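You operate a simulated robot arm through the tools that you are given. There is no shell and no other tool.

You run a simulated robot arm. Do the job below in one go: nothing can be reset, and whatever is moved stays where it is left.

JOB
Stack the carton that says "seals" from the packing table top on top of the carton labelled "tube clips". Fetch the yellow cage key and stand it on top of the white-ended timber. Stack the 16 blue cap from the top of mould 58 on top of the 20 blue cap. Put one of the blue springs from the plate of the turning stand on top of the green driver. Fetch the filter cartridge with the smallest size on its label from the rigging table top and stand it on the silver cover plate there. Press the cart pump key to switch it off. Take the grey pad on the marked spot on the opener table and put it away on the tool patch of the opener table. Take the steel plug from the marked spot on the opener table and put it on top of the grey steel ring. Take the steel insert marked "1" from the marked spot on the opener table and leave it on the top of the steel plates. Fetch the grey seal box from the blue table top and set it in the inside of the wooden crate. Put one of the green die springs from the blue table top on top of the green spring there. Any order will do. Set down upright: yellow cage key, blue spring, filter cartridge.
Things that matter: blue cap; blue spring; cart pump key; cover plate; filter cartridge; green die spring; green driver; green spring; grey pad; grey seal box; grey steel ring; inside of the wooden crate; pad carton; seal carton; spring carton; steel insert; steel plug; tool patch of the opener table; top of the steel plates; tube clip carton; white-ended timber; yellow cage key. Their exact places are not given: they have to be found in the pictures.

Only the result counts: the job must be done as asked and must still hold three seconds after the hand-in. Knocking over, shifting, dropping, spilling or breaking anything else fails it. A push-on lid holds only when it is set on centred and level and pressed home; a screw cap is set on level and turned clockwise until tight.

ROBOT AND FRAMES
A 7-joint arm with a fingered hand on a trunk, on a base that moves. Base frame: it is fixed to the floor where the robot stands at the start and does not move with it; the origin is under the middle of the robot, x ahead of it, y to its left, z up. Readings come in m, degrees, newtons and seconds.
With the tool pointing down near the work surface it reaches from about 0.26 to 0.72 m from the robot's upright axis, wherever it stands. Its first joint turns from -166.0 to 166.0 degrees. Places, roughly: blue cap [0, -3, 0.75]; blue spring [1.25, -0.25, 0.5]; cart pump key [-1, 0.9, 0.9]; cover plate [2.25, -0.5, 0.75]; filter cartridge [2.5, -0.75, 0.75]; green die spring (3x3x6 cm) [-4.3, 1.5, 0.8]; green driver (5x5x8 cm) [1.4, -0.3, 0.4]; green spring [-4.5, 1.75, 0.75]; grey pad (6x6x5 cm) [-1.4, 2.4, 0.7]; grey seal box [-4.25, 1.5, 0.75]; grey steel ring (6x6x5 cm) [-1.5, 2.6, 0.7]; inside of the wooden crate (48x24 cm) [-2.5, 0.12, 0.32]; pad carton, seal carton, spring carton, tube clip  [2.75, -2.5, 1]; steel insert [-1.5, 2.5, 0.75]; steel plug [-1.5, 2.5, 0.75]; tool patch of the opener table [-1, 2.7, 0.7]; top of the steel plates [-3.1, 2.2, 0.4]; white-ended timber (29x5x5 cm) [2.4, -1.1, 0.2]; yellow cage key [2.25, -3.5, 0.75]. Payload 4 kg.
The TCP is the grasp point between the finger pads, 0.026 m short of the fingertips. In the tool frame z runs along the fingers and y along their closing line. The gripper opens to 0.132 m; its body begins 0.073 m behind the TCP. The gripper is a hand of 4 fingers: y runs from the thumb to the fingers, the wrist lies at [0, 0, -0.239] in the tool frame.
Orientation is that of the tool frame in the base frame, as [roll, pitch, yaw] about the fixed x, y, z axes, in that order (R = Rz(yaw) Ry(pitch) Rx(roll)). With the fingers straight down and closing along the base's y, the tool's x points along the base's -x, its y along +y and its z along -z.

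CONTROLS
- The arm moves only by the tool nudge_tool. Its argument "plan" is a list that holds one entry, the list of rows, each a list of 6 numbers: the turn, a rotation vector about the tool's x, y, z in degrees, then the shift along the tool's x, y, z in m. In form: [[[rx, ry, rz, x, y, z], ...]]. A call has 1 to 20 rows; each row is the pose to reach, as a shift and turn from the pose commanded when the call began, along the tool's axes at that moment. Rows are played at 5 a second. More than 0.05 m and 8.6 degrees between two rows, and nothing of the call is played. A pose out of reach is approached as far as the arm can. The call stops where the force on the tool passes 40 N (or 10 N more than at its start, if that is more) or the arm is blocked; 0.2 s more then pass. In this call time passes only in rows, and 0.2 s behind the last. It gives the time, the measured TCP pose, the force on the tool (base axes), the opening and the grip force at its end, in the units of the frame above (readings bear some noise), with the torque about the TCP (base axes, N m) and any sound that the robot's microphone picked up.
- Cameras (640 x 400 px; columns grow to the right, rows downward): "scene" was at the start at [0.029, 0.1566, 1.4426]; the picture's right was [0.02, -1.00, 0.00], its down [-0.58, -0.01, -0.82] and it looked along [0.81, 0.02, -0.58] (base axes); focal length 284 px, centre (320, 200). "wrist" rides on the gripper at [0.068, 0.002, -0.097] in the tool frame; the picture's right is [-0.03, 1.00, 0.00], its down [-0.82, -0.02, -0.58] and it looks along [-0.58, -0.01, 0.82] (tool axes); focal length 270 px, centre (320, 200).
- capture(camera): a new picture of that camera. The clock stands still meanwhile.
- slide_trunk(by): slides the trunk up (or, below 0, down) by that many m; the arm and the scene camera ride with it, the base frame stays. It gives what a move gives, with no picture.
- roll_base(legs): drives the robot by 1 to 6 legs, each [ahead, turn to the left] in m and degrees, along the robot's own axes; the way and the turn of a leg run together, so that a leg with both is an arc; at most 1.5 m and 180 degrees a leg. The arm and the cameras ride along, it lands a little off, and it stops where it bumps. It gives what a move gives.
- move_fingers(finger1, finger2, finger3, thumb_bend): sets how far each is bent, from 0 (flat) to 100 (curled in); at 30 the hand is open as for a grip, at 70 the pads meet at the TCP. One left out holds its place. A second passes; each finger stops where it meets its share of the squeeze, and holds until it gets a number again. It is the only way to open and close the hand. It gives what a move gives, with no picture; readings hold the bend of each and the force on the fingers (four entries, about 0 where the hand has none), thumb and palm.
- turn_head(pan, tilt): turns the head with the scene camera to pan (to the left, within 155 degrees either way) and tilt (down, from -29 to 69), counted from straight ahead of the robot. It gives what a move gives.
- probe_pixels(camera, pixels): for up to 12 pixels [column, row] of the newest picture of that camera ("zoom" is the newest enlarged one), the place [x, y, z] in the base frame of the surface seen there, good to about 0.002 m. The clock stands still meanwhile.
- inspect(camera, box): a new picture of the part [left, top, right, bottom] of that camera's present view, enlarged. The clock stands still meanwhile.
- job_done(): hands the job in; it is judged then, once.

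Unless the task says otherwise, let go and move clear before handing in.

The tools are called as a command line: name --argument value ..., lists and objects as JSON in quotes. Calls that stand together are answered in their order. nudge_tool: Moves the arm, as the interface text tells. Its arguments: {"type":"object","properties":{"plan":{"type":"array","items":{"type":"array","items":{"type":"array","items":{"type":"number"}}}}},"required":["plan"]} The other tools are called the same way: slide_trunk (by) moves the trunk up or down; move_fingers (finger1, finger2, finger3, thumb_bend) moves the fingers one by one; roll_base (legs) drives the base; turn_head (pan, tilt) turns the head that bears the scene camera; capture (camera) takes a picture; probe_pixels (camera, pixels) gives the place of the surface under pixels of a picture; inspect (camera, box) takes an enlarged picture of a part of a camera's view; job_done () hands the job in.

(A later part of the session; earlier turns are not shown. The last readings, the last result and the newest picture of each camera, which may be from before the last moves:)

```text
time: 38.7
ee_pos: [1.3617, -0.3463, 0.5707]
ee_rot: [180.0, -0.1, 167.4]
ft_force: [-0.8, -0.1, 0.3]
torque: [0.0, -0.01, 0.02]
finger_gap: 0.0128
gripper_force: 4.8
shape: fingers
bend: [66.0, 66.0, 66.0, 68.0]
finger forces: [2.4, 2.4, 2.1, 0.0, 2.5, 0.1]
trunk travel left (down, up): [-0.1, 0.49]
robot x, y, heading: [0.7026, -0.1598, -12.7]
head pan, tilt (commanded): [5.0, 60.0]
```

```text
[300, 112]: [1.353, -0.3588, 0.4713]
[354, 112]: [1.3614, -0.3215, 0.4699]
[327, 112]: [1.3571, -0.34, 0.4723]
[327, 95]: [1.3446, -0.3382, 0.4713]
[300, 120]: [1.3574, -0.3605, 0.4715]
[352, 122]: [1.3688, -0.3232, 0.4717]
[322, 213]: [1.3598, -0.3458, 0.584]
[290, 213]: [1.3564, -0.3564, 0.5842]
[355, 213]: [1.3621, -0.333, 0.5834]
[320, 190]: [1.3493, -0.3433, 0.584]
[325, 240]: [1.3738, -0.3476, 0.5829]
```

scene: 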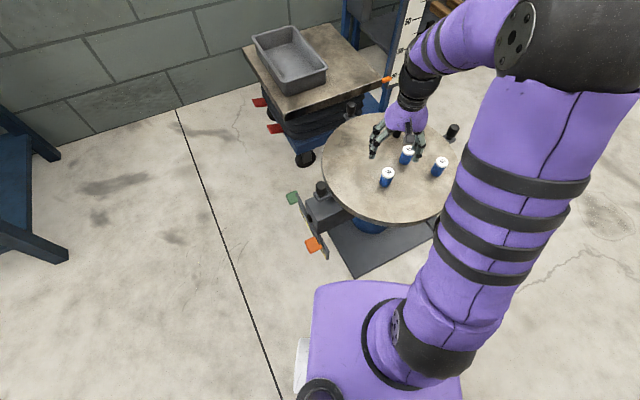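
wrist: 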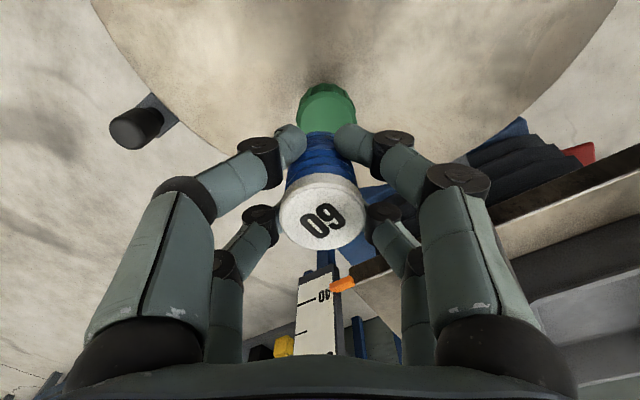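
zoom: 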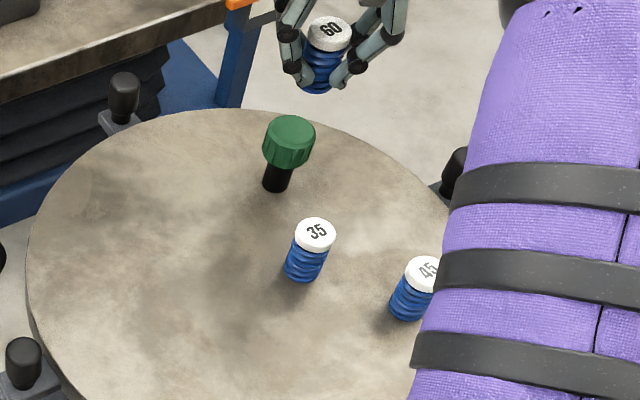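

Spring centre is (1.361,-0.345) versus driver (1.363,-0.3415), so I'll correct (-0.001,+0.004) and lower 0.054 m.

nudge_tool --plan '[[[0, 0, 0, -0.0012, 0.0038, 0.0], [0, 0, 0, -0.0012, 0.0038, 0.02], [0, 0, 0, -0.0012, 0.0038, 0.04], [0, 0, 0, -0.0012, 0.0038, 0.05], [0, 0, 0, -0.0012, 0.0038, 0.054]]]'

capture --camera "wrist"

inspect --camera "scene" --box '[340, 80, 480, 200]'

```text
time: 39.9
ee_pos: [1.366, -0.3423, 0.5171]
ee_rot: [180.0, 0.0, 167.4]
ft_force: [0.2, -0.7, -2.2]
torque: [0.02, -0.01, 0.02]
finger_gap: 0.0127
gripper_force: 4.8
shape: fingers
bend: [66.0, 66.0, 66.0, 68.0]
finger forces: [2.4, 2.5, 2.0, 0.1, 2.4, 0.0]
trunk travel left (down, up): [-0.1, 0.49]
robot x, y, heading: [0.7059, -0.1581, -12.5]
head pan, tilt (commanded): [5.0, 60.0]
```

```text
taken
```

wrist: 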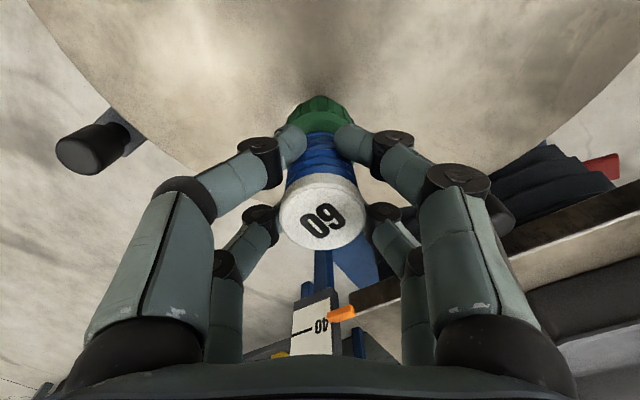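

```text
3.33 times, centred on (410, 140) of scene
```

zoom: 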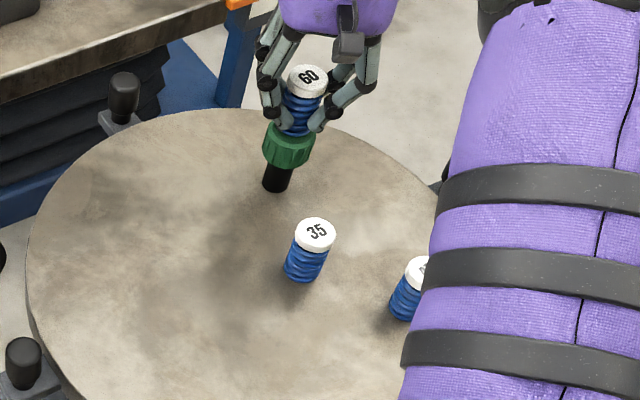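

Force hasn't shown contact yet; I'll lower in 1 mm steps, watching the force.

nudge_tool --plan '[[[0, 0, 0, 0, 0, 0.001], [0, 0, 0, 0, 0, 0.002]]]'

inspect --camera "scene" --box '[380, 85, 430, 145]'

```text
time: 40.5
ee_pos: [1.3657, -0.3416, 0.5154]
ee_rot: [-180.0, 0.0, 167.4]
ft_force: [-0.1, -0.2, -0.3]
torque: [-0.01, 0.01, -0.02]
finger_gap: 0.013
gripper_force: 4.6
shape: fingers
bend: [66.0, 66.0, 66.0, 68.0]
finger forces: [2.4, 2.5, 2.2, 0.0, 2.4, 0.0]
trunk travel left (down, up): [-0.1, 0.49]
robot x, y, heading: [0.7008, -0.1546, -12.7]
head pan, tilt (commanded): [5.0, 60.0]
```

```text
6.67 times, centred on (405, 115) of scene
```

zoom: 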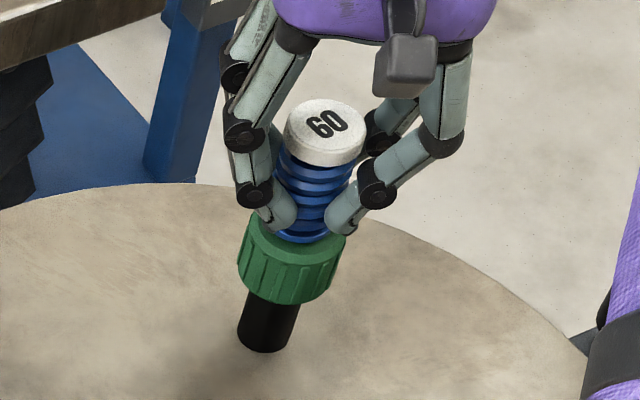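

The spring looks nearly seated; I'll probe the visible driver rim and cap in this zoom to check centring and the remaining gap.

probe_pixels --camera "zoom" --pixels '[[325, 130], [290, 130], [362, 130], [320, 104], [325, 158], [255, 225], [345, 245], [262, 237], [300, 248], [305, 236], [290, 270], [318, 268]]'

probe_pixels --camera "wrist" --pixels '[[322, 213], [290, 213], [355, 213], [320, 190], [325, 240], [320, 115], [295, 110], [347, 112]]'

```text
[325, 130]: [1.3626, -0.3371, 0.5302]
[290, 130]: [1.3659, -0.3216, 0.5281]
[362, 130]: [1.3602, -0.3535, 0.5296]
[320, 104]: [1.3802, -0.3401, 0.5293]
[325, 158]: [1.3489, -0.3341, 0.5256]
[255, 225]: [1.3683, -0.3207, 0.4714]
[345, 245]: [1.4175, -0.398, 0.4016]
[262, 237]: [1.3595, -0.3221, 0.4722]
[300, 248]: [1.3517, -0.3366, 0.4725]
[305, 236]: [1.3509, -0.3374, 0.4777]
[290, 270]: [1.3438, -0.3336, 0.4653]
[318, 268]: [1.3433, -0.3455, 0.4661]
```

```text
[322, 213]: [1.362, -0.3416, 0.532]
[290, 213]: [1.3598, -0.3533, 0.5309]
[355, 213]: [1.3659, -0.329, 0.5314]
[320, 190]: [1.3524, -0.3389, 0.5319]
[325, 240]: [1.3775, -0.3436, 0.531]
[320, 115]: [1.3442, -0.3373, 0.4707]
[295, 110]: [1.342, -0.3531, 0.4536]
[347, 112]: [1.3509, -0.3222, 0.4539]
```

Cap top is at ≈0.531, so the spring bottom is about 2 mm above the driver and centred within ~2 mm. I'll lower 2 mm more and check force.

nudge_tool --plan '[[[0, 0, 0, 0, 0, 0.001], [0, 0, 0, 0, 0, 0.002], [0, 0, 0, 0, 0, 0.0025]]]'

```text
time: 41.3
ee_pos: [1.3663, -0.3418, 0.5114]
ee_rot: [179.9, 0.0, 167.4]
ft_force: [0.2, -0.1, -0.8]
torque: [0.0, 0.03, 0.0]
finger_gap: 0.0129
gripper_force: 4.7
shape: fingers
bend: [66.0, 66.0, 66.0, 68.0]
finger forces: [2.3, 2.6, 2.1, 0.1, 2.4, 0.0]
trunk travel left (down, up): [-0.1, 0.49]
robot x, y, heading: [0.7049, -0.1521, -12.7]
head pan, tilt (commanded): [5.0, 60.0]
```

nudge_tool --plan '[[[0, 0, 0, 0, 0, 0.001], [0, 0, 0, 0, 0, 0.001]]]'

capture --camera "wrist"

probe_pixels --camera "wrist" --pixels '[[322, 213], [295, 213], [350, 213], [320, 195], [325, 235], [320, 115]]'

```text
time: 41.9
ee_pos: [1.3657, -0.3427, 0.5122]
ee_rot: [180.0, -0.1, 167.5]
ft_force: [-0.8, 0.1, -0.2]
torque: [0.01, -0.02, 0.0]
finger_gap: 0.0129
gripper_force: 5.1
shape: fingers
bend: [66.0, 66.0, 66.0, 68.0]
finger forces: [2.5, 2.6, 2.1, 0.0, 2.5, 0.0]
trunk travel left (down, up): [-0.1, 0.49]
robot x, y, heading: [0.7025, -0.1546, -13.0]
head pan, tilt (commanded): [5.0, 60.0]
```

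```text
taken
```

wrist: 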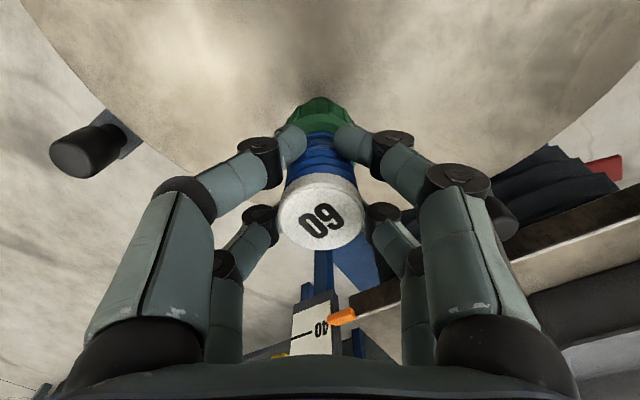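

```text
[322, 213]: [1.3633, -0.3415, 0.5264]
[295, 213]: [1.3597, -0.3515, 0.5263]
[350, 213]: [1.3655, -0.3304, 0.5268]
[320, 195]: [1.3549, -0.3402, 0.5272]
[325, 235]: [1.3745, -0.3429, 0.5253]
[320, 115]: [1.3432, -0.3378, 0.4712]
```

Cap top is 0.5265, matching contact (0.4725+0.0555≈0.528). I'll release in small steps.

move_fingers --finger1 64 --finger2 64 --finger3 64 --thumb_bend 64

move_fingers --finger1 56 --finger2 56 --finger3 56 --thumb_bend 56

capture --camera "wrist"

```text
time: 42.9
ee_pos: [1.366, -0.3428, 0.513]
ee_rot: [-180.0, 0.0, 167.5]
ft_force: [1.0, -0.5, -0.5]
torque: [0.01, -0.01, -0.01]
finger_gap: 0.0189
gripper_force: 0.4
shape: fingers
bend: [64.0, 64.0, 64.0, 64.0]
finger forces: [0.1, 0.2, 0.0, 0.1, 0.0, 0.1]
trunk travel left (down, up): [-0.1, 0.49]
robot x, y, heading: [0.6998, -0.1504, -13.0]
head pan, tilt (commanded): [5.0, 60.0]
```

```text
time: 43.9
ee_pos: [1.366, -0.3425, 0.5109]
ee_rot: [-180.0, 0.0, 167.4]
ft_force: [0.4, -0.1, 0.3]
torque: [-0.01, 0.0, -0.03]
finger_gap: 0.0449
gripper_force: 0.1
shape: fingers
bend: [56.0, 56.0, 56.0, 56.0]
finger forces: [0.1, 0.1, 0.0, 0.0, 0.0, 0.0]
trunk travel left (down, up): [-0.1, 0.49]
robot x, y, heading: [0.7025, -0.1611, -12.6]
head pan, tilt (commanded): [5.0, 60.0]
```

```text
taken
```

wrist: 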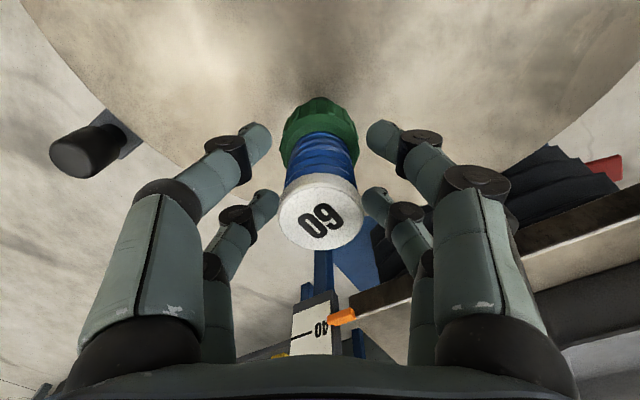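

The spring stands alone on the driver. I'll open a little more and lift straight up.

move_fingers --finger1 45 --finger2 45 --finger3 45 --thumb_bend 45

nudge_tool --plan '[[[0, 0, 0, 0, 0, -0.03], [0, 0, 0, 0, 0, -0.07], [0, 0, 0, 0, 0, -0.12], [0, 0, 0, 0, 0, -0.17], [0, 0, 0, 0, 0, -0.22]]]'

inspect --camera "scene" --box '[340, 80, 480, 200]'

```text
time: 44.9
ee_pos: [1.3661, -0.3427, 0.5121]
ee_rot: [179.9, 0.1, 167.4]
ft_force: [-0.4, 0.1, -0.5]
torque: [-0.01, -0.03, -0.03]
finger_gap: 0.0823
gripper_force: 0.1
shape: fingers
bend: [45.0, 45.0, 45.0, 45.0]
finger forces: [0.0, 0.0, 0.0, 0.0, 0.0, 0.0]
trunk travel left (down, up): [-0.1, 0.49]
robot x, y, heading: [0.7058, -0.1535, -12.8]
head pan, tilt (commanded): [5.0, 60.0]
```

```text
time: 46.1
ee_pos: [1.365, -0.3429, 0.732]
ee_rot: [-180.0, -0.1, 167.3]
ft_force: [-0.4, 0.8, 0.8]
torque: [0.0, -0.01, 0.0]
finger_gap: 0.0825
gripper_force: 0.1
shape: fingers
bend: [45.0, 45.0, 45.0, 45.0]
finger forces: [0.1, 0.0, 0.1, 0.0, 0.1, 0.0]
trunk travel left (down, up): [-0.1, 0.49]
robot x, y, heading: [0.7022, -0.1538, -12.7]
head pan, tilt (commanded): [5.0, 60.0]
```

```text
3.33 times, centred on (410, 140) of scene
```

zoom: 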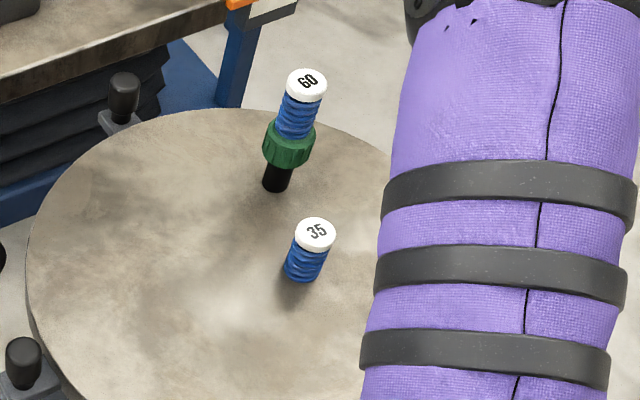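

The spring stands on the driver (scene zoom (305,100)). Next the rigging table: I'll raise the trunk, pull the arm in a little, and look that way.

slide_trunk --by 0.4

nudge_tool --plan '[[[0, 0, 0, 0.05, 0, 0], [0, 0, 0, 0.1, 0, 0], [0, 0, 0, 0.15, 0, 0], [0, 0, 0, 0.2, 0, 0], [0, 0, 0, 0.25, 0, 0]]]'

turn_head --pan -5 --tilt 30

capture --camera "scene"

turn_head --pan -40 --tilt 30

capture --camera "scene"

```text
time: 50.0
ee_pos: [1.3642, -0.3428, 1.1331]
ee_rot: [180.0, 0.0, 167.4]
ft_force: [-0.5, 0.6, 0.3]
torque: [-0.01, -0.02, 0.02]
finger_gap: 0.0825
gripper_force: 0.1
shape: fingers
bend: [45.0, 45.0, 45.0, 45.0]
finger forces: [0.0, 0.0, 0.0, 0.1, 0.2, 0.1]
trunk travel left (down, up): [-0.5, 0.09]
robot x, y, heading: [0.7046, -0.1572, -12.8]
head pan, tilt (commanded): [5.0, 60.0]
```

```text
time: 51.1
ee_pos: [1.1192, -0.2855, 1.1334]
ee_rot: [-180.0, 0.0, 167.4]
ft_force: [-0.1, -0.3, -0.2]
torque: [0.01, 0.0, 0.0]
finger_gap: 0.0825
gripper_force: 0.1
shape: fingers
bend: [45.0, 45.0, 45.0, 45.0]
finger forces: [0.0, 0.0, 0.0, 0.1, 0.0, 0.0]
trunk travel left (down, up): [-0.5, 0.09]
robot x, y, heading: [0.7032, -0.1557, -12.5]
head pan, tilt (commanded): [5.0, 60.0]
```

```text
time: 52.1
ee_pos: [1.1204, -0.2841, 1.1335]
ee_rot: [-180.0, 0.0, 167.3]
ft_force: [0.3, 0.6, 0.2]
torque: [0.01, -0.01, 0.01]
finger_gap: 0.0825
gripper_force: 0.1
shape: fingers
bend: [45.0, 45.0, 45.0, 45.0]
finger forces: [0.1, 0.0, 0.0, 0.1, 0.1, 0.0]
trunk travel left (down, up): [-0.5, 0.09]
robot x, y, heading: [0.706, -0.1623, -12.6]
head pan, tilt (commanded): [-5.0, 30.0]
```

```text
taken
```

scene: 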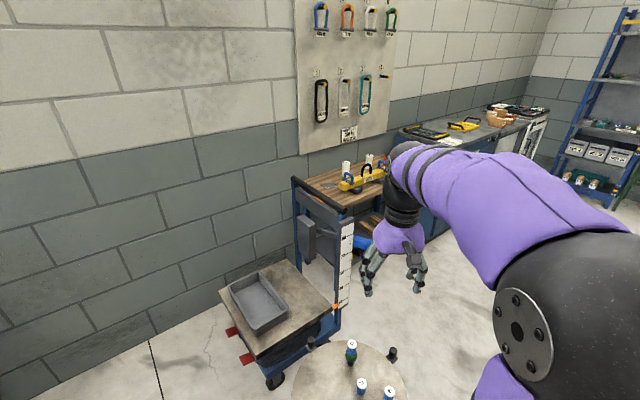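

```text
time: 53.1
ee_pos: [1.1194, -0.285, 1.1341]
ee_rot: [-179.9, 0.0, 167.4]
ft_force: [-0.1, -1.0, 0.1]
torque: [0.0, 0.02, -0.01]
finger_gap: 0.0823
gripper_force: 0.2
shape: fingers
bend: [45.0, 45.0, 45.0, 45.0]
finger forces: [0.0, 0.0, 0.1, 0.1, 0.1, 0.0]
trunk travel left (down, up): [-0.5, 0.09]
robot x, y, heading: [0.7038, -0.1615, -12.4]
head pan, tilt (commanded): [-40.0, 30.0]
```

```text
taken
```

scene: 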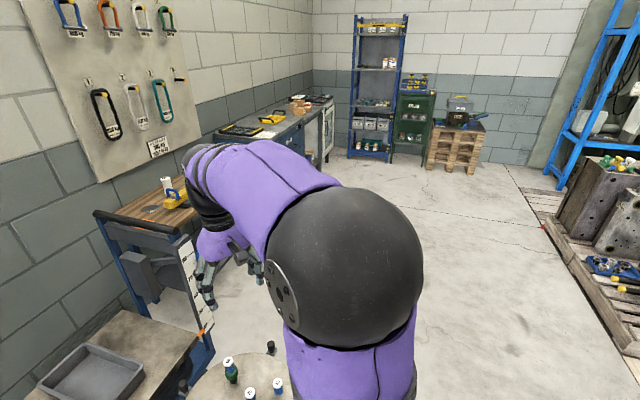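

The rigging table (wood top near (160,210)) sits behind the arm. I'll probe it and its surroundings to plan a route round the stand.

probe_pixels --camera "scene" --pixels '[[97, 213], [180, 237], [150, 210], [168, 183], [205, 330], [200, 350], [150, 360], [300, 345], [350, 280], [190, 200], [260, 160], [300, 135]]'

```text
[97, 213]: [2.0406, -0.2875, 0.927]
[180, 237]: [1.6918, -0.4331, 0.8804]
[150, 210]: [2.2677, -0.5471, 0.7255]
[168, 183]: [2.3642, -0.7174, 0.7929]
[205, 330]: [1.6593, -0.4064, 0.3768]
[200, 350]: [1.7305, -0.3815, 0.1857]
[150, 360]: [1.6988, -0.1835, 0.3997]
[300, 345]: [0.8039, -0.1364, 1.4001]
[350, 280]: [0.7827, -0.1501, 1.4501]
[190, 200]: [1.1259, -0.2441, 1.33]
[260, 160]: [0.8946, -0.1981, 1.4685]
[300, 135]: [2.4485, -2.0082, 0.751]
```

I'll drive clear of the stand to the right (turn to about -85°, roll 0.85 m) and then turn to face the rigging table from there.

roll_base --legs '[[0, -72.5], [0.85, 0], [0, 85]]'

turn_head --pan 25 --tilt 30

capture --camera "scene"

capture --camera "wrist"

```text
time: 65.0
ee_pos: [1.2478, -1.0273, 1.1333]
ee_rot: [180.0, -0.1, -177.9]
ft_force: [-0.5, -0.1, 0.0]
torque: [0.03, -0.03, -0.02]
finger_gap: 0.0825
gripper_force: 0.0
shape: fingers
bend: [45.0, 45.0, 45.0, 45.0]
finger forces: [0.0, 0.1, 0.0, 0.1, 0.0, 0.0]
trunk travel left (down, up): [-0.5, 0.09]
robot x, y, heading: [0.8129, -1.01, 2.1]
head pan, tilt (commanded): [-40.0, 30.0]
```

```text
time: 66.4
ee_pos: [1.2484, -1.0278, 1.1329]
ee_rot: [179.9, 0.0, -177.9]
ft_force: [-0.1, 0.2, 0.8]
torque: [-0.02, 0.0, -0.01]
finger_gap: 0.0826
gripper_force: 0.2
shape: fingers
bend: [45.0, 45.0, 45.0, 45.0]
finger forces: [0.0, 0.1, 0.0, 0.0, 0.1, 0.0]
trunk travel left (down, up): [-0.5, 0.09]
robot x, y, heading: [0.8116, -1.0111, 2.2]
head pan, tilt (commanded): [25.0, 30.0]
```

```text
taken
```

scene: 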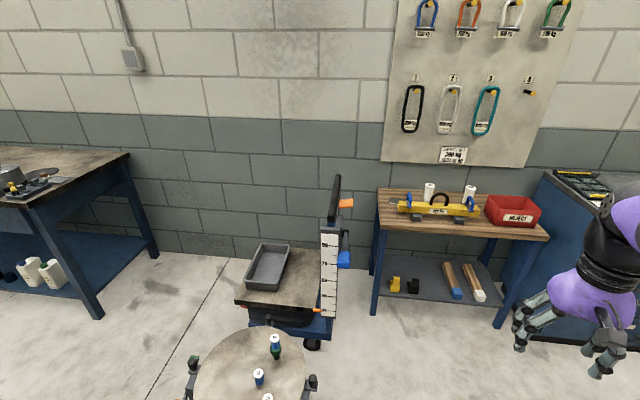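

```text
taken
```

wrist: 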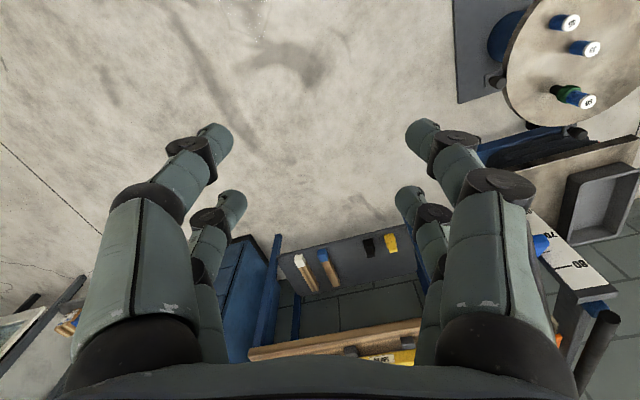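

Now the rigging table is clear: yellow bar, two white cartridges near (429,192) and (469,192), and timbers on the lower shelf. I'll zoom in.

inspect --camera "scene" --box '[370, 170, 550, 310]'

probe_pixels --camera "scene" --pixels '[[380, 200], [380, 228], [548, 235], [376, 310], [500, 325], [430, 195], [470, 195], [420, 218], [460, 222], [450, 268], [475, 290], [335, 315]]'

```text
2.86 times, centred on (460, 240) of scene
```

zoom: 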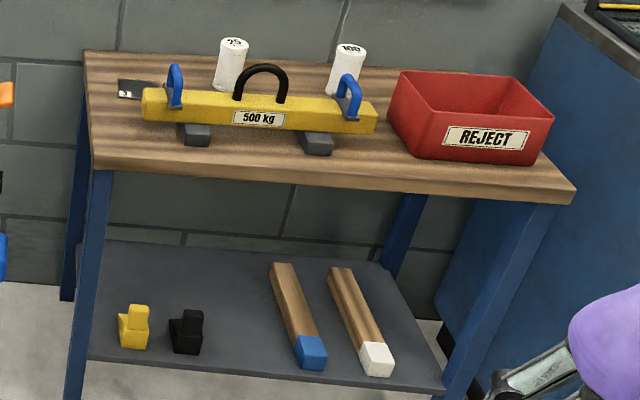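

```text
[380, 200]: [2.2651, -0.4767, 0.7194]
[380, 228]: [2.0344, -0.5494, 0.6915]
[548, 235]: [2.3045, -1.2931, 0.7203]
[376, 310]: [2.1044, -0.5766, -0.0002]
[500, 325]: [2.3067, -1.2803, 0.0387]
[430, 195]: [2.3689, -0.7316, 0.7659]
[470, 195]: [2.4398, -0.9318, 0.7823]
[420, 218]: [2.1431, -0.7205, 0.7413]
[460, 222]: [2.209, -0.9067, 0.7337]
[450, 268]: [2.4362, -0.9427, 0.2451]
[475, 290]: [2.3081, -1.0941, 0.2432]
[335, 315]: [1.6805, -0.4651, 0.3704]
```

The table is rotated ~20°: front edge runs from (2.03,-0.55) to (2.30,-1.30). I'll drive to about (1.73,-0.85) with heading 20°, where cartridges and cover plate are all in reach.

roll_base --legs '[[0, 7.7], [0.93, 0], [0, 10]]'

turn_head --pan 15 --tilt 50

capture --camera "scene"

capture --camera "wrist"

```text
time: 72.6
ee_pos: [2.1554, -0.7709, 1.134]
ee_rot: [180.0, 0.0, -162.7]
ft_force: [-0.5, 0.1, 0.2]
torque: [0.01, 0.01, -0.01]
finger_gap: 0.0823
gripper_force: 0.1
shape: fingers
bend: [45.0, 45.0, 45.0, 45.0]
finger forces: [0.0, 0.1, 0.0, 0.0, 0.0, 0.0]
trunk travel left (down, up): [-0.5, 0.09]
robot x, y, heading: [1.7303, -0.865, 17.8]
head pan, tilt (commanded): [25.0, 30.0]
```

```text
time: 73.5
ee_pos: [2.1555, -0.7714, 1.1333]
ee_rot: [-180.0, 0.0, -162.6]
ft_force: [0.8, -0.3, 0.6]
torque: [0.0, 0.0, -0.01]
finger_gap: 0.0825
gripper_force: 0.0
shape: fingers
bend: [45.0, 45.0, 45.0, 45.0]
finger forces: [0.1, 0.0, 0.1, 0.0, 0.1, 0.0]
trunk travel left (down, up): [-0.5, 0.09]
robot x, y, heading: [1.7296, -0.8697, 17.5]
head pan, tilt (commanded): [15.0, 50.0]
```

```text
taken
```

scene: 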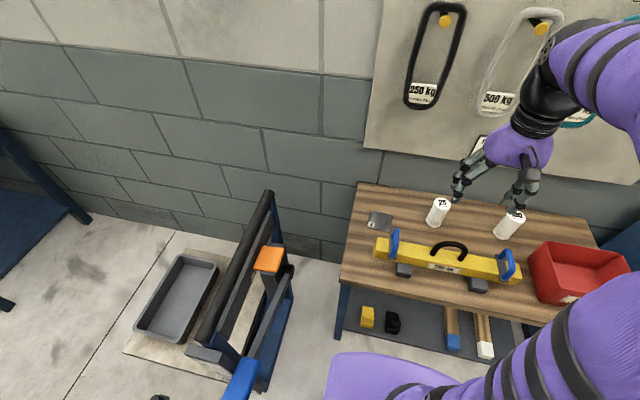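

```text
taken
```

wrist: 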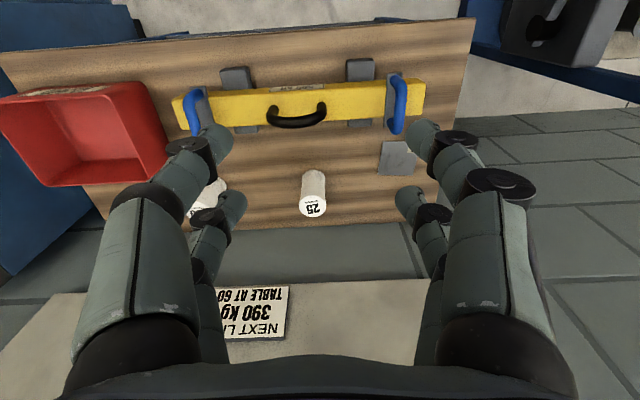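

Cartridge "25" and a second cartridge ("100") are in view, and the cover plate at scene (380,221). I'll zoom in to read labels and probe positions.

inspect --camera "scene" --box '[350, 180, 540, 300]'

probe_pixels --camera "scene" --pixels '[[380, 221], [369, 214], [392, 214], [388, 231], [367, 226], [441, 203], [515, 213], [436, 225]]'

inspect --camera "wrist" --box '[170, 60, 440, 240]'

probe_pixels --camera "wrist" --pixels '[[313, 208], [301, 208], [325, 208], [313, 200], [313, 215], [395, 158], [384, 142], [410, 142], [413, 172], [380, 172], [390, 190], [340, 230]]'

```text
3.33 times, centred on (445, 240) of scene
```

zoom: 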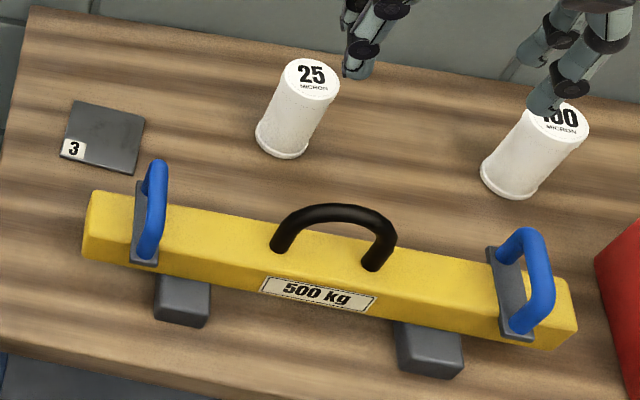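

```text
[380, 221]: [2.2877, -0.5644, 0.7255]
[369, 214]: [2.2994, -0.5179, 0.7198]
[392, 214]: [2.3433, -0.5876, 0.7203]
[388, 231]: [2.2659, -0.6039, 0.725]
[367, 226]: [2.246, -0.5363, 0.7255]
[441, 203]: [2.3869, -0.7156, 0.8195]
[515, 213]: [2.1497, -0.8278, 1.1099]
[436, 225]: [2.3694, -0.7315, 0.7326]
```

```text
2.22 times, centred on (305, 150) of wrist
```

zoom: 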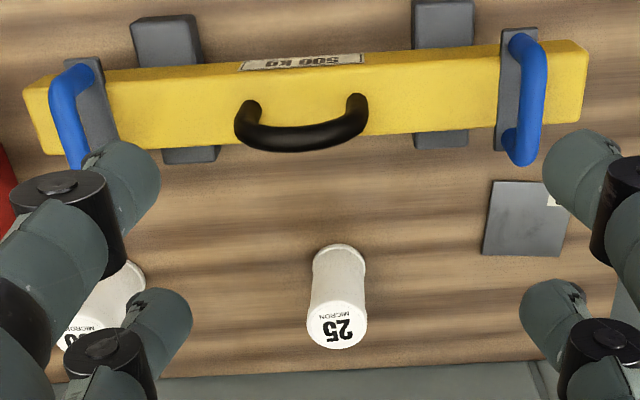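

```text
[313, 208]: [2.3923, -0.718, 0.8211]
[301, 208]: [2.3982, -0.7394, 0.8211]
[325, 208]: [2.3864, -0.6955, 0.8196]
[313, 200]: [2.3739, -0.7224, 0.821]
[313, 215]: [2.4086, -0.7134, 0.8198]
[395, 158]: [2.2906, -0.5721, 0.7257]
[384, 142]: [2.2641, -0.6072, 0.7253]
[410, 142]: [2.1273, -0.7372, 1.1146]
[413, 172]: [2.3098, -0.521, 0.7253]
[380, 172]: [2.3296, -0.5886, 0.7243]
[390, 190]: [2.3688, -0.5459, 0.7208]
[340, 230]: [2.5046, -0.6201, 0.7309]
```

Only 25 and 100 micron cartridges are present, so "25" is the smallest: centre (2.392,-0.718), top 0.8205. The cover plate centre is (2.2875,-0.563), top 0.7255. I'll move above the cartridge and probe the bar's handle heights.

probe_pixels --camera "wrist" --pixels '[[396, 105], [400, 80], [390, 130], [297, 120], [310, 103], [420, 90]]'

nudge_tool --plan '[[[0, 0, 0, -0.048, -0.004, 0], [0, 0, 0, -0.096, -0.008, 0], [0, 0, 0, -0.144, -0.012, 0], [0, 0, 0, -0.193, -0.016, 0], [0, 0, 0, -0.2414, -0.0201, 0]]]'

slide_trunk --by -0.2

capture --camera "wrist"

```text
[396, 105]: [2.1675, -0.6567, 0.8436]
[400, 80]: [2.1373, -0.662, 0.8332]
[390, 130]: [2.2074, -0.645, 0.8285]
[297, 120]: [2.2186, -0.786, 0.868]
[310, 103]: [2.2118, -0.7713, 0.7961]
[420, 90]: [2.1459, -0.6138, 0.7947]
```

```text
time: 74.7
ee_pos: [2.3928, -0.7197, 1.1365]
ee_rot: [-179.9, -0.5, -162.6]
ft_force: [-0.3, -0.6, -0.4]
torque: [0.02, 0.03, 0.01]
finger_gap: 0.0825
gripper_force: 0.0
shape: fingers
bend: [45.0, 45.0, 45.0, 45.0]
finger forces: [0.1, 0.1, 0.0, 0.1, 0.1, 0.0]
trunk travel left (down, up): [-0.5, 0.09]
robot x, y, heading: [1.7344, -0.8677, 17.6]
head pan, tilt (commanded): [15.0, 50.0]
```

```text
time: 76.8
ee_pos: [2.3928, -0.7186, 0.9368]
ee_rot: [180.0, 0.1, -162.6]
ft_force: [-0.5, 1.0, 0.2]
torque: [-0.01, 0.0, 0.02]
finger_gap: 0.0825
gripper_force: 0.1
shape: fingers
bend: [45.0, 45.0, 45.0, 45.0]
finger forces: [0.1, 0.0, 0.0, 0.0, 0.1, 0.0]
trunk travel left (down, up): [-0.3, 0.29]
robot x, y, heading: [1.73, -0.8725, 17.5]
head pan, tilt (commanded): [15.0, 50.0]
```

```text
taken
```

wrist: 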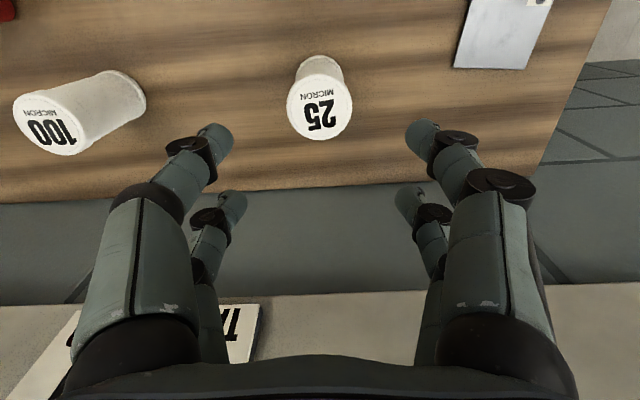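

probe_pixels --camera "wrist" --pixels '[[319, 108], [288, 108], [351, 108], [320, 82], [320, 134]]'

```text
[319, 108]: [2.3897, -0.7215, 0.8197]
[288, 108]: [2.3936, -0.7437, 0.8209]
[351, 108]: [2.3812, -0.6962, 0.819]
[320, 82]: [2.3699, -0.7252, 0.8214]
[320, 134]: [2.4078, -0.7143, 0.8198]
```

Cartridge centre is (2.388,-0.720), so I'll shift tool x by +5 mm and descend 0.154 m around it.

nudge_tool --plan '[[[0, 0, 0, 0.005, 0, 0.0], [0, 0, 0, 0.005, 0, 0.04], [0, 0, 0, 0.005, 0, 0.08], [0, 0, 0, 0.005, 0, 0.12], [0, 0, 0, 0.005, 0, 0.154]]]'

capture --camera "wrist"

```text
time: 78.0
ee_pos: [2.3837, -0.7186, 0.7819]
ee_rot: [180.0, 0.0, -162.6]
ft_force: [0.4, 0.4, 0.6]
torque: [-0.06, 0.02, -0.01]
finger_gap: 0.0825
gripper_force: 0.1
shape: fingers
bend: [45.0, 45.0, 45.0, 45.0]
finger forces: [0.0, 0.0, 0.0, 0.1, 0.1, 0.0]
trunk travel left (down, up): [-0.3, 0.29]
robot x, y, heading: [1.732, -0.8677, 17.8]
head pan, tilt (commanded): [15.0, 50.0]
```

```text
taken
```

wrist: 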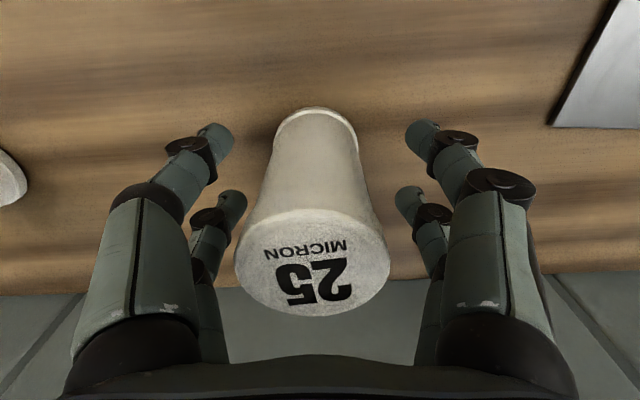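

The cartridge is centred between the fingers (314,200). I'll close in steps with an even moderate squeeze.

move_fingers --finger1 57 --finger2 57 --finger3 57 --thumb_bend 57

move_fingers --finger1 62 --finger2 62 --finger3 62 --thumb_bend 62

capture --camera "wrist"

```text
time: 79.0
ee_pos: [2.3854, -0.7184, 0.7825]
ee_rot: [-180.0, 0.0, -162.6]
ft_force: [0.2, 0.0, -0.5]
torque: [-0.01, 0.0, 0.02]
finger_gap: 0.0461
gripper_force: 0.0
shape: fingers
bend: [56.0, 56.0, 56.0, 56.0]
finger forces: [0.0, 0.0, 0.1, 0.0, 0.0, 0.0]
trunk travel left (down, up): [-0.3, 0.29]
robot x, y, heading: [1.7364, -0.8688, 17.7]
head pan, tilt (commanded): [15.0, 50.0]
```

```text
time: 80.0
ee_pos: [2.3854, -0.7183, 0.7829]
ee_rot: [180.0, 0.0, -162.6]
ft_force: [-0.2, 0.5, -1.1]
torque: [0.0, 0.0, 0.02]
finger_gap: 0.037
gripper_force: 4.9
shape: fingers
bend: [58.0, 58.0, 59.0, 60.0]
finger forces: [2.5, 2.6, 2.0, 0.1, 2.9, 0.0]
trunk travel left (down, up): [-0.3, 0.29]
robot x, y, heading: [1.7316, -0.868, 17.6]
head pan, tilt (commanded): [15.0, 50.0]
```

```text
taken
```

wrist: 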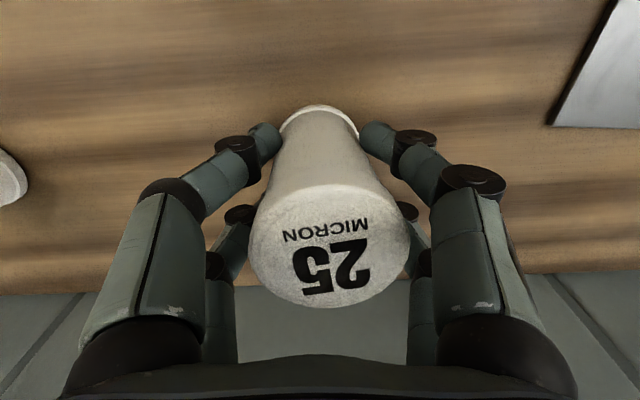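

The cap moved to (330,245), so it may lean slightly; I'll probe its top for level.

probe_pixels --camera "wrist" --pixels '[[330, 248], [262, 248], [398, 248], [330, 200], [330, 295], [318, 130], [318, 170]]'

```text
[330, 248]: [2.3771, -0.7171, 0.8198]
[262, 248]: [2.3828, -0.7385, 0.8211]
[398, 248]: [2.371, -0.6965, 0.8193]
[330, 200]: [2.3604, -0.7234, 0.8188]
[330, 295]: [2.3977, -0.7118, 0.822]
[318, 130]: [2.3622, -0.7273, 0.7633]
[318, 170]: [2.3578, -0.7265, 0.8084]
```

Tilt is only ~4°, well within what will settle flat. I'll lift and check it stays steady.

nudge_tool --plan '[[[0, 0, 0, 0, 0, -0.01], [0, 0, 0, 0, 0, -0.03], [0, 0, 0, 0, 0, -0.06]]]'

capture --camera "wrist"

inspect --camera "scene" --box '[350, 180, 540, 300]'

```text
time: 80.8
ee_pos: [2.3855, -0.7213, 0.8427]
ee_rot: [179.9, -0.1, -162.5]
ft_force: [0.5, -0.3, -1.5]
torque: [0.04, 0.02, 0.01]
finger_gap: 0.037
gripper_force: 5.4
shape: fingers
bend: [58.0, 58.0, 59.0, 60.0]
finger forces: [2.5, 2.6, 2.0, 0.0, 2.9, 0.1]
trunk travel left (down, up): [-0.3, 0.29]
robot x, y, heading: [1.7311, -0.8688, 17.6]
head pan, tilt (commanded): [15.0, 50.0]
```

```text
taken
```

wrist: 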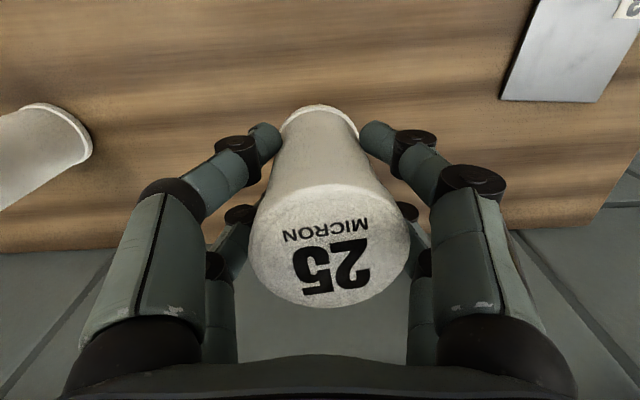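

```text
3.33 times, centred on (445, 240) of scene
```

zoom: 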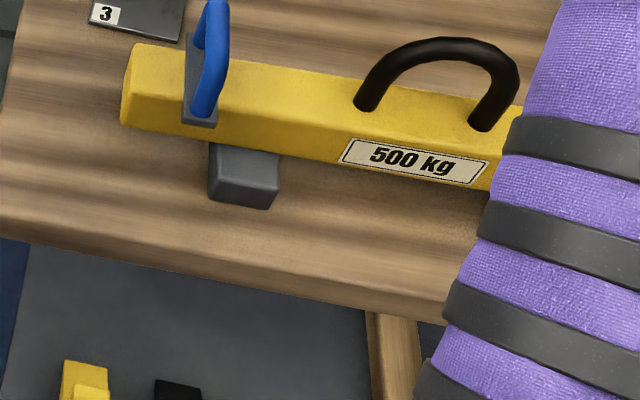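

It's held steady. I'll carry it to above the cover plate centre (tool shift x +0.048, y +0.18).

nudge_tool --plan '[[[0, 0, 0, 0.012, 0.045, 0], [0, 0, 0, 0.024, 0.09, 0], [0, 0, 0, 0.036, 0.135, 0], [0, 0, 0, 0.0477, 0.1805, 0]]]'

capture --camera "wrist"

capture --camera "scene"

```text
time: 81.8
ee_pos: [2.284, -0.5624, 0.8428]
ee_rot: [180.0, 0.1, -162.5]
ft_force: [0.5, -0.4, -0.9]
torque: [0.02, 0.0, 0.0]
finger_gap: 0.0369
gripper_force: 5.2
shape: fingers
bend: [58.0, 58.0, 59.0, 60.0]
finger forces: [2.7, 2.8, 2.2, 0.1, 3.1, 0.1]
trunk travel left (down, up): [-0.3, 0.29]
robot x, y, heading: [1.7322, -0.8677, 17.6]
head pan, tilt (commanded): [15.0, 50.0]
```

```text
taken
```

wrist: 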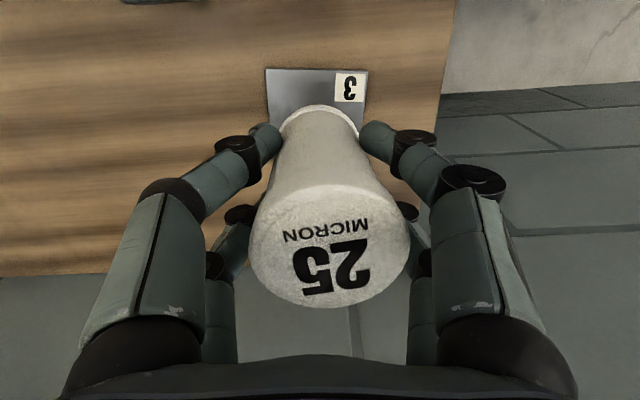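

```text
taken
```

scene: 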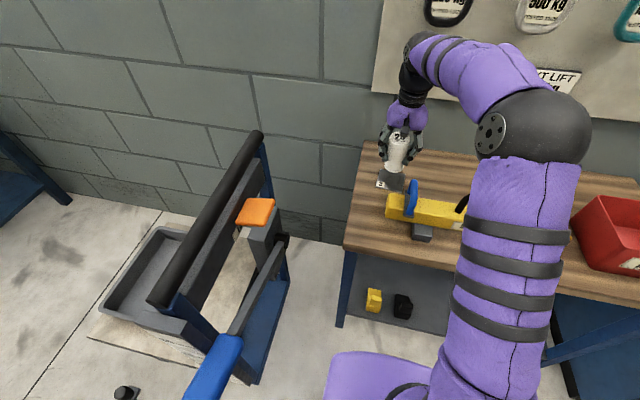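

probe_pixels --camera "wrist" --pixels '[[269, 73], [364, 73], [317, 73], [318, 109], [285, 118], [354, 120], [330, 248], [262, 248], [398, 248], [330, 200], [330, 295]]'

inspect --camera "scene" --box '[360, 110, 440, 210]'

```text
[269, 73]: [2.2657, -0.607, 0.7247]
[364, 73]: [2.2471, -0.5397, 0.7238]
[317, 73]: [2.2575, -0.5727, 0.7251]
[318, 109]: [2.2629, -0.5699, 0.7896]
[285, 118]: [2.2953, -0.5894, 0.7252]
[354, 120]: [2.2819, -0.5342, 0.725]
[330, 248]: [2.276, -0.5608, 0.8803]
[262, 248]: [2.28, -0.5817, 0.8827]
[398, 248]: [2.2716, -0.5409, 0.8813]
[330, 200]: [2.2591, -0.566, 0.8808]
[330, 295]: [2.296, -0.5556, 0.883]
```

```text
4.00 times, centred on (400, 160) of scene
```

zoom: 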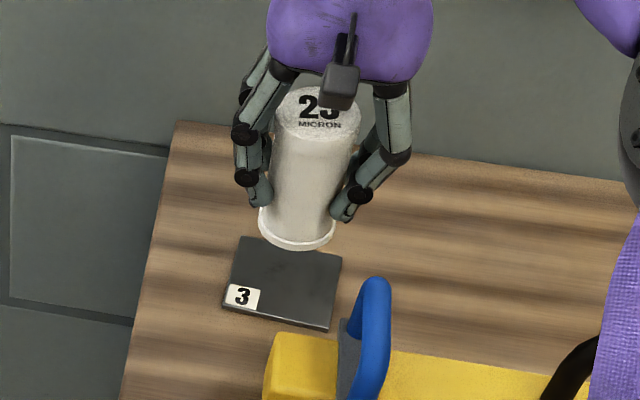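

The base centre is ≈(2.286,-0.563), on the plate centre, but the cartridge leans ~5° towards the robot. I'll rotate 5° about tool y to straighten it and lower 0.053 m.

nudge_tool --plan '[[[0, 5, 0, -0.0055, 0, 0.0], [0, 5, 0, -0.0055, 0, 0.02], [0, 5, 0, -0.0055, 0, 0.04], [0, 5, 0, -0.0055, 0, 0.05], [0, 5, 0, -0.0055, 0, 0.053]]]'

capture --camera "wrist"

inspect --camera "scene" --box '[360, 110, 440, 210]'

```text
time: 83.0
ee_pos: [2.2911, -0.5605, 0.7905]
ee_rot: [-180.0, -5.0, -162.6]
ft_force: [-0.5, 0.3, -1.8]
torque: [0.0, -0.04, 0.0]
finger_gap: 0.037
gripper_force: 5.5
shape: fingers
bend: [58.0, 58.0, 59.0, 60.0]
finger forces: [2.6, 2.7, 2.1, 0.1, 2.9, 0.0]
trunk travel left (down, up): [-0.3, 0.29]
robot x, y, heading: [1.7325, -0.871, 17.9]
head pan, tilt (commanded): [15.0, 50.0]
```

```text
taken
```

wrist: 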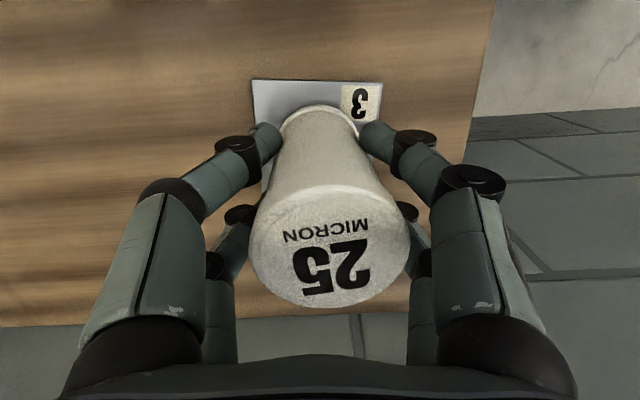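

```text
4.00 times, centred on (400, 160) of scene
```

zoom: 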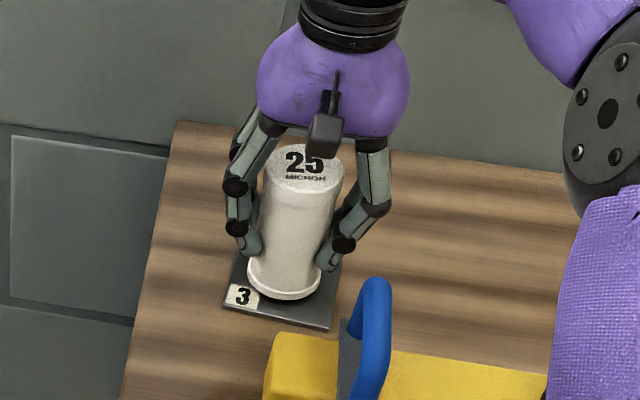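

It's just above the plate and centred. I'll lower a few more mm until contact shows.

nudge_tool --plan '[[[0, 0, 0, 0.0002, 0, 0.0015], [0, 0, 0, 0.0003, 0, 0.003]]]'

probe_pixels --camera "zoom" --pixels '[[285, 292], [252, 278], [318, 280], [285, 300], [300, 165], [300, 185]]'

```text
time: 83.6
ee_pos: [2.2914, -0.5607, 0.7865]
ee_rot: [-180.0, -5.0, -162.5]
ft_force: [-0.4, 0.1, -0.6]
torque: [0.03, -0.03, 0.02]
finger_gap: 0.0369
gripper_force: 5.2
shape: fingers
bend: [58.0, 58.0, 59.0, 60.0]
finger forces: [2.6, 2.7, 2.3, 0.0, 3.0, 0.0]
trunk travel left (down, up): [-0.3, 0.29]
robot x, y, heading: [1.7297, -0.8697, 17.5]
head pan, tilt (commanded): [15.0, 50.0]
```

```text
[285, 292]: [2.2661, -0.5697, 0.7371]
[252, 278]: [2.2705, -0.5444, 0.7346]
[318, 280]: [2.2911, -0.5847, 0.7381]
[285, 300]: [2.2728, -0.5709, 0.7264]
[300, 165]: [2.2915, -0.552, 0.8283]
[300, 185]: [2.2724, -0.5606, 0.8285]
```

The height matches contact with the plate (0.7255) and the measured weight has dropped. I'll release in steps.

move_fingers --finger1 57 --finger2 57 --finger3 57 --thumb_bend 57

move_fingers --finger1 45 --finger2 45 --finger3 45 --thumb_bend 45

capture --camera "wrist"

inspect --camera "scene" --box '[360, 110, 440, 210]'

```text
time: 84.6
ee_pos: [2.2925, -0.5603, 0.7881]
ee_rot: [180.0, -5.0, -162.6]
ft_force: [0.7, -0.5, -0.7]
torque: [0.02, -0.04, -0.01]
finger_gap: 0.0452
gripper_force: 0.0
shape: fingers
bend: [56.0, 56.0, 56.0, 56.0]
finger forces: [0.1, 0.0, 0.1, 0.0, 0.0, 0.0]
trunk travel left (down, up): [-0.3, 0.29]
robot x, y, heading: [1.7317, -0.8722, 17.3]
head pan, tilt (commanded): [15.0, 50.0]
```

```text
time: 85.6
ee_pos: [2.2917, -0.5604, 0.7869]
ee_rot: [180.0, -4.9, -162.5]
ft_force: [0.0, -0.6, 0.4]
torque: [-0.01, 0.02, 0.02]
finger_gap: 0.0823
gripper_force: 0.1
shape: fingers
bend: [45.0, 45.0, 45.0, 45.0]
finger forces: [0.0, 0.0, 0.0, 0.0, 0.0, 0.0]
trunk travel left (down, up): [-0.3, 0.29]
robot x, y, heading: [1.7333, -0.8668, 17.6]
head pan, tilt (commanded): [15.0, 50.0]
```

```text
taken
```

wrist: 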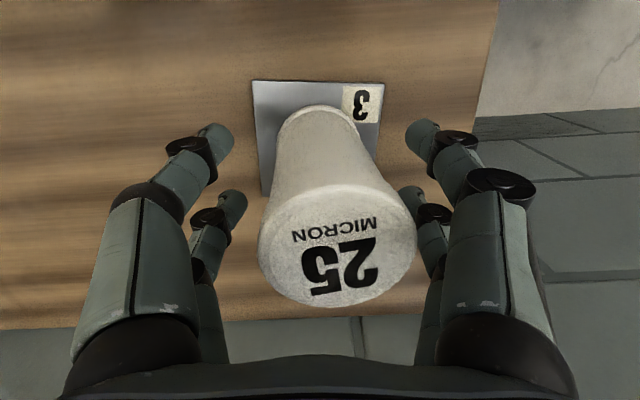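

```text
4.00 times, centred on (400, 160) of scene
```

zoom: 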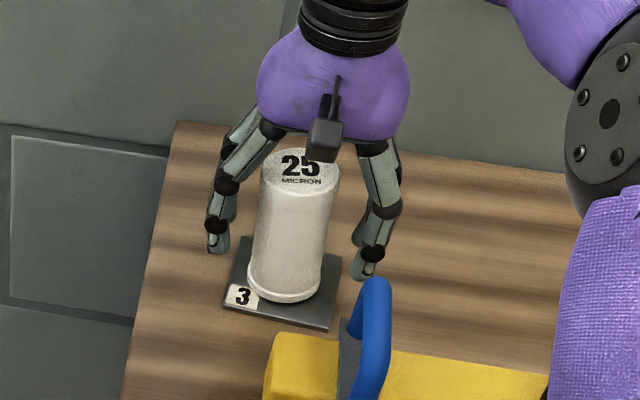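

The cartridge stands on the plate; I'll confirm its top is level, then lift straight up clear of it.

probe_pixels --camera "wrist" --pixels '[[338, 248], [272, 248], [405, 248], [338, 200], [338, 298], [315, 112]]'

nudge_tool --plan '[[[0, 0, 0, -0.0035, 0, -0.04], [0, 0, 0, -0.007, 0, -0.08], [0, 0, 0, -0.0105, 0, -0.12], [0, 0, 0, -0.014, 0, -0.16]]]'

inspect --camera "scene" --box '[350, 110, 450, 210]'

```text
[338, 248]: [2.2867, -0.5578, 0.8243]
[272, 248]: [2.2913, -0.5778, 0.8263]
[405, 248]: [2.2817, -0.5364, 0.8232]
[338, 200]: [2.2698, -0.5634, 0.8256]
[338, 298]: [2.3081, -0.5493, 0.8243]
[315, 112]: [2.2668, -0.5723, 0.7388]
```

```text
time: 86.6
ee_pos: [2.3163, -0.5512, 0.934]
ee_rot: [-180.0, -5.1, -162.6]
ft_force: [0.8, 0.1, -0.6]
torque: [0.06, 0.0, -0.03]
finger_gap: 0.0825
gripper_force: 0.0
shape: fingers
bend: [45.0, 45.0, 45.0, 45.0]
finger forces: [0.0, 0.1, 0.0, 0.0, 0.0, 0.0]
out of reach, approached as far as the arm can: row 4
trunk travel left (down, up): [-0.3, 0.29]
robot x, y, heading: [1.7303, -0.8702, 17.7]
head pan, tilt (commanded): [15.0, 50.0]
```

```text
4.00 times, centred on (400, 160) of scene
```

zoom: 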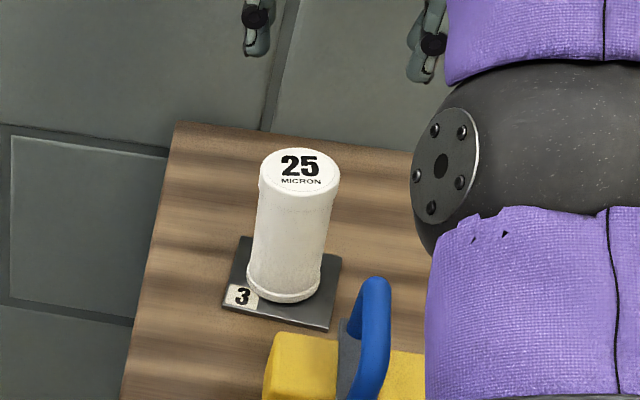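

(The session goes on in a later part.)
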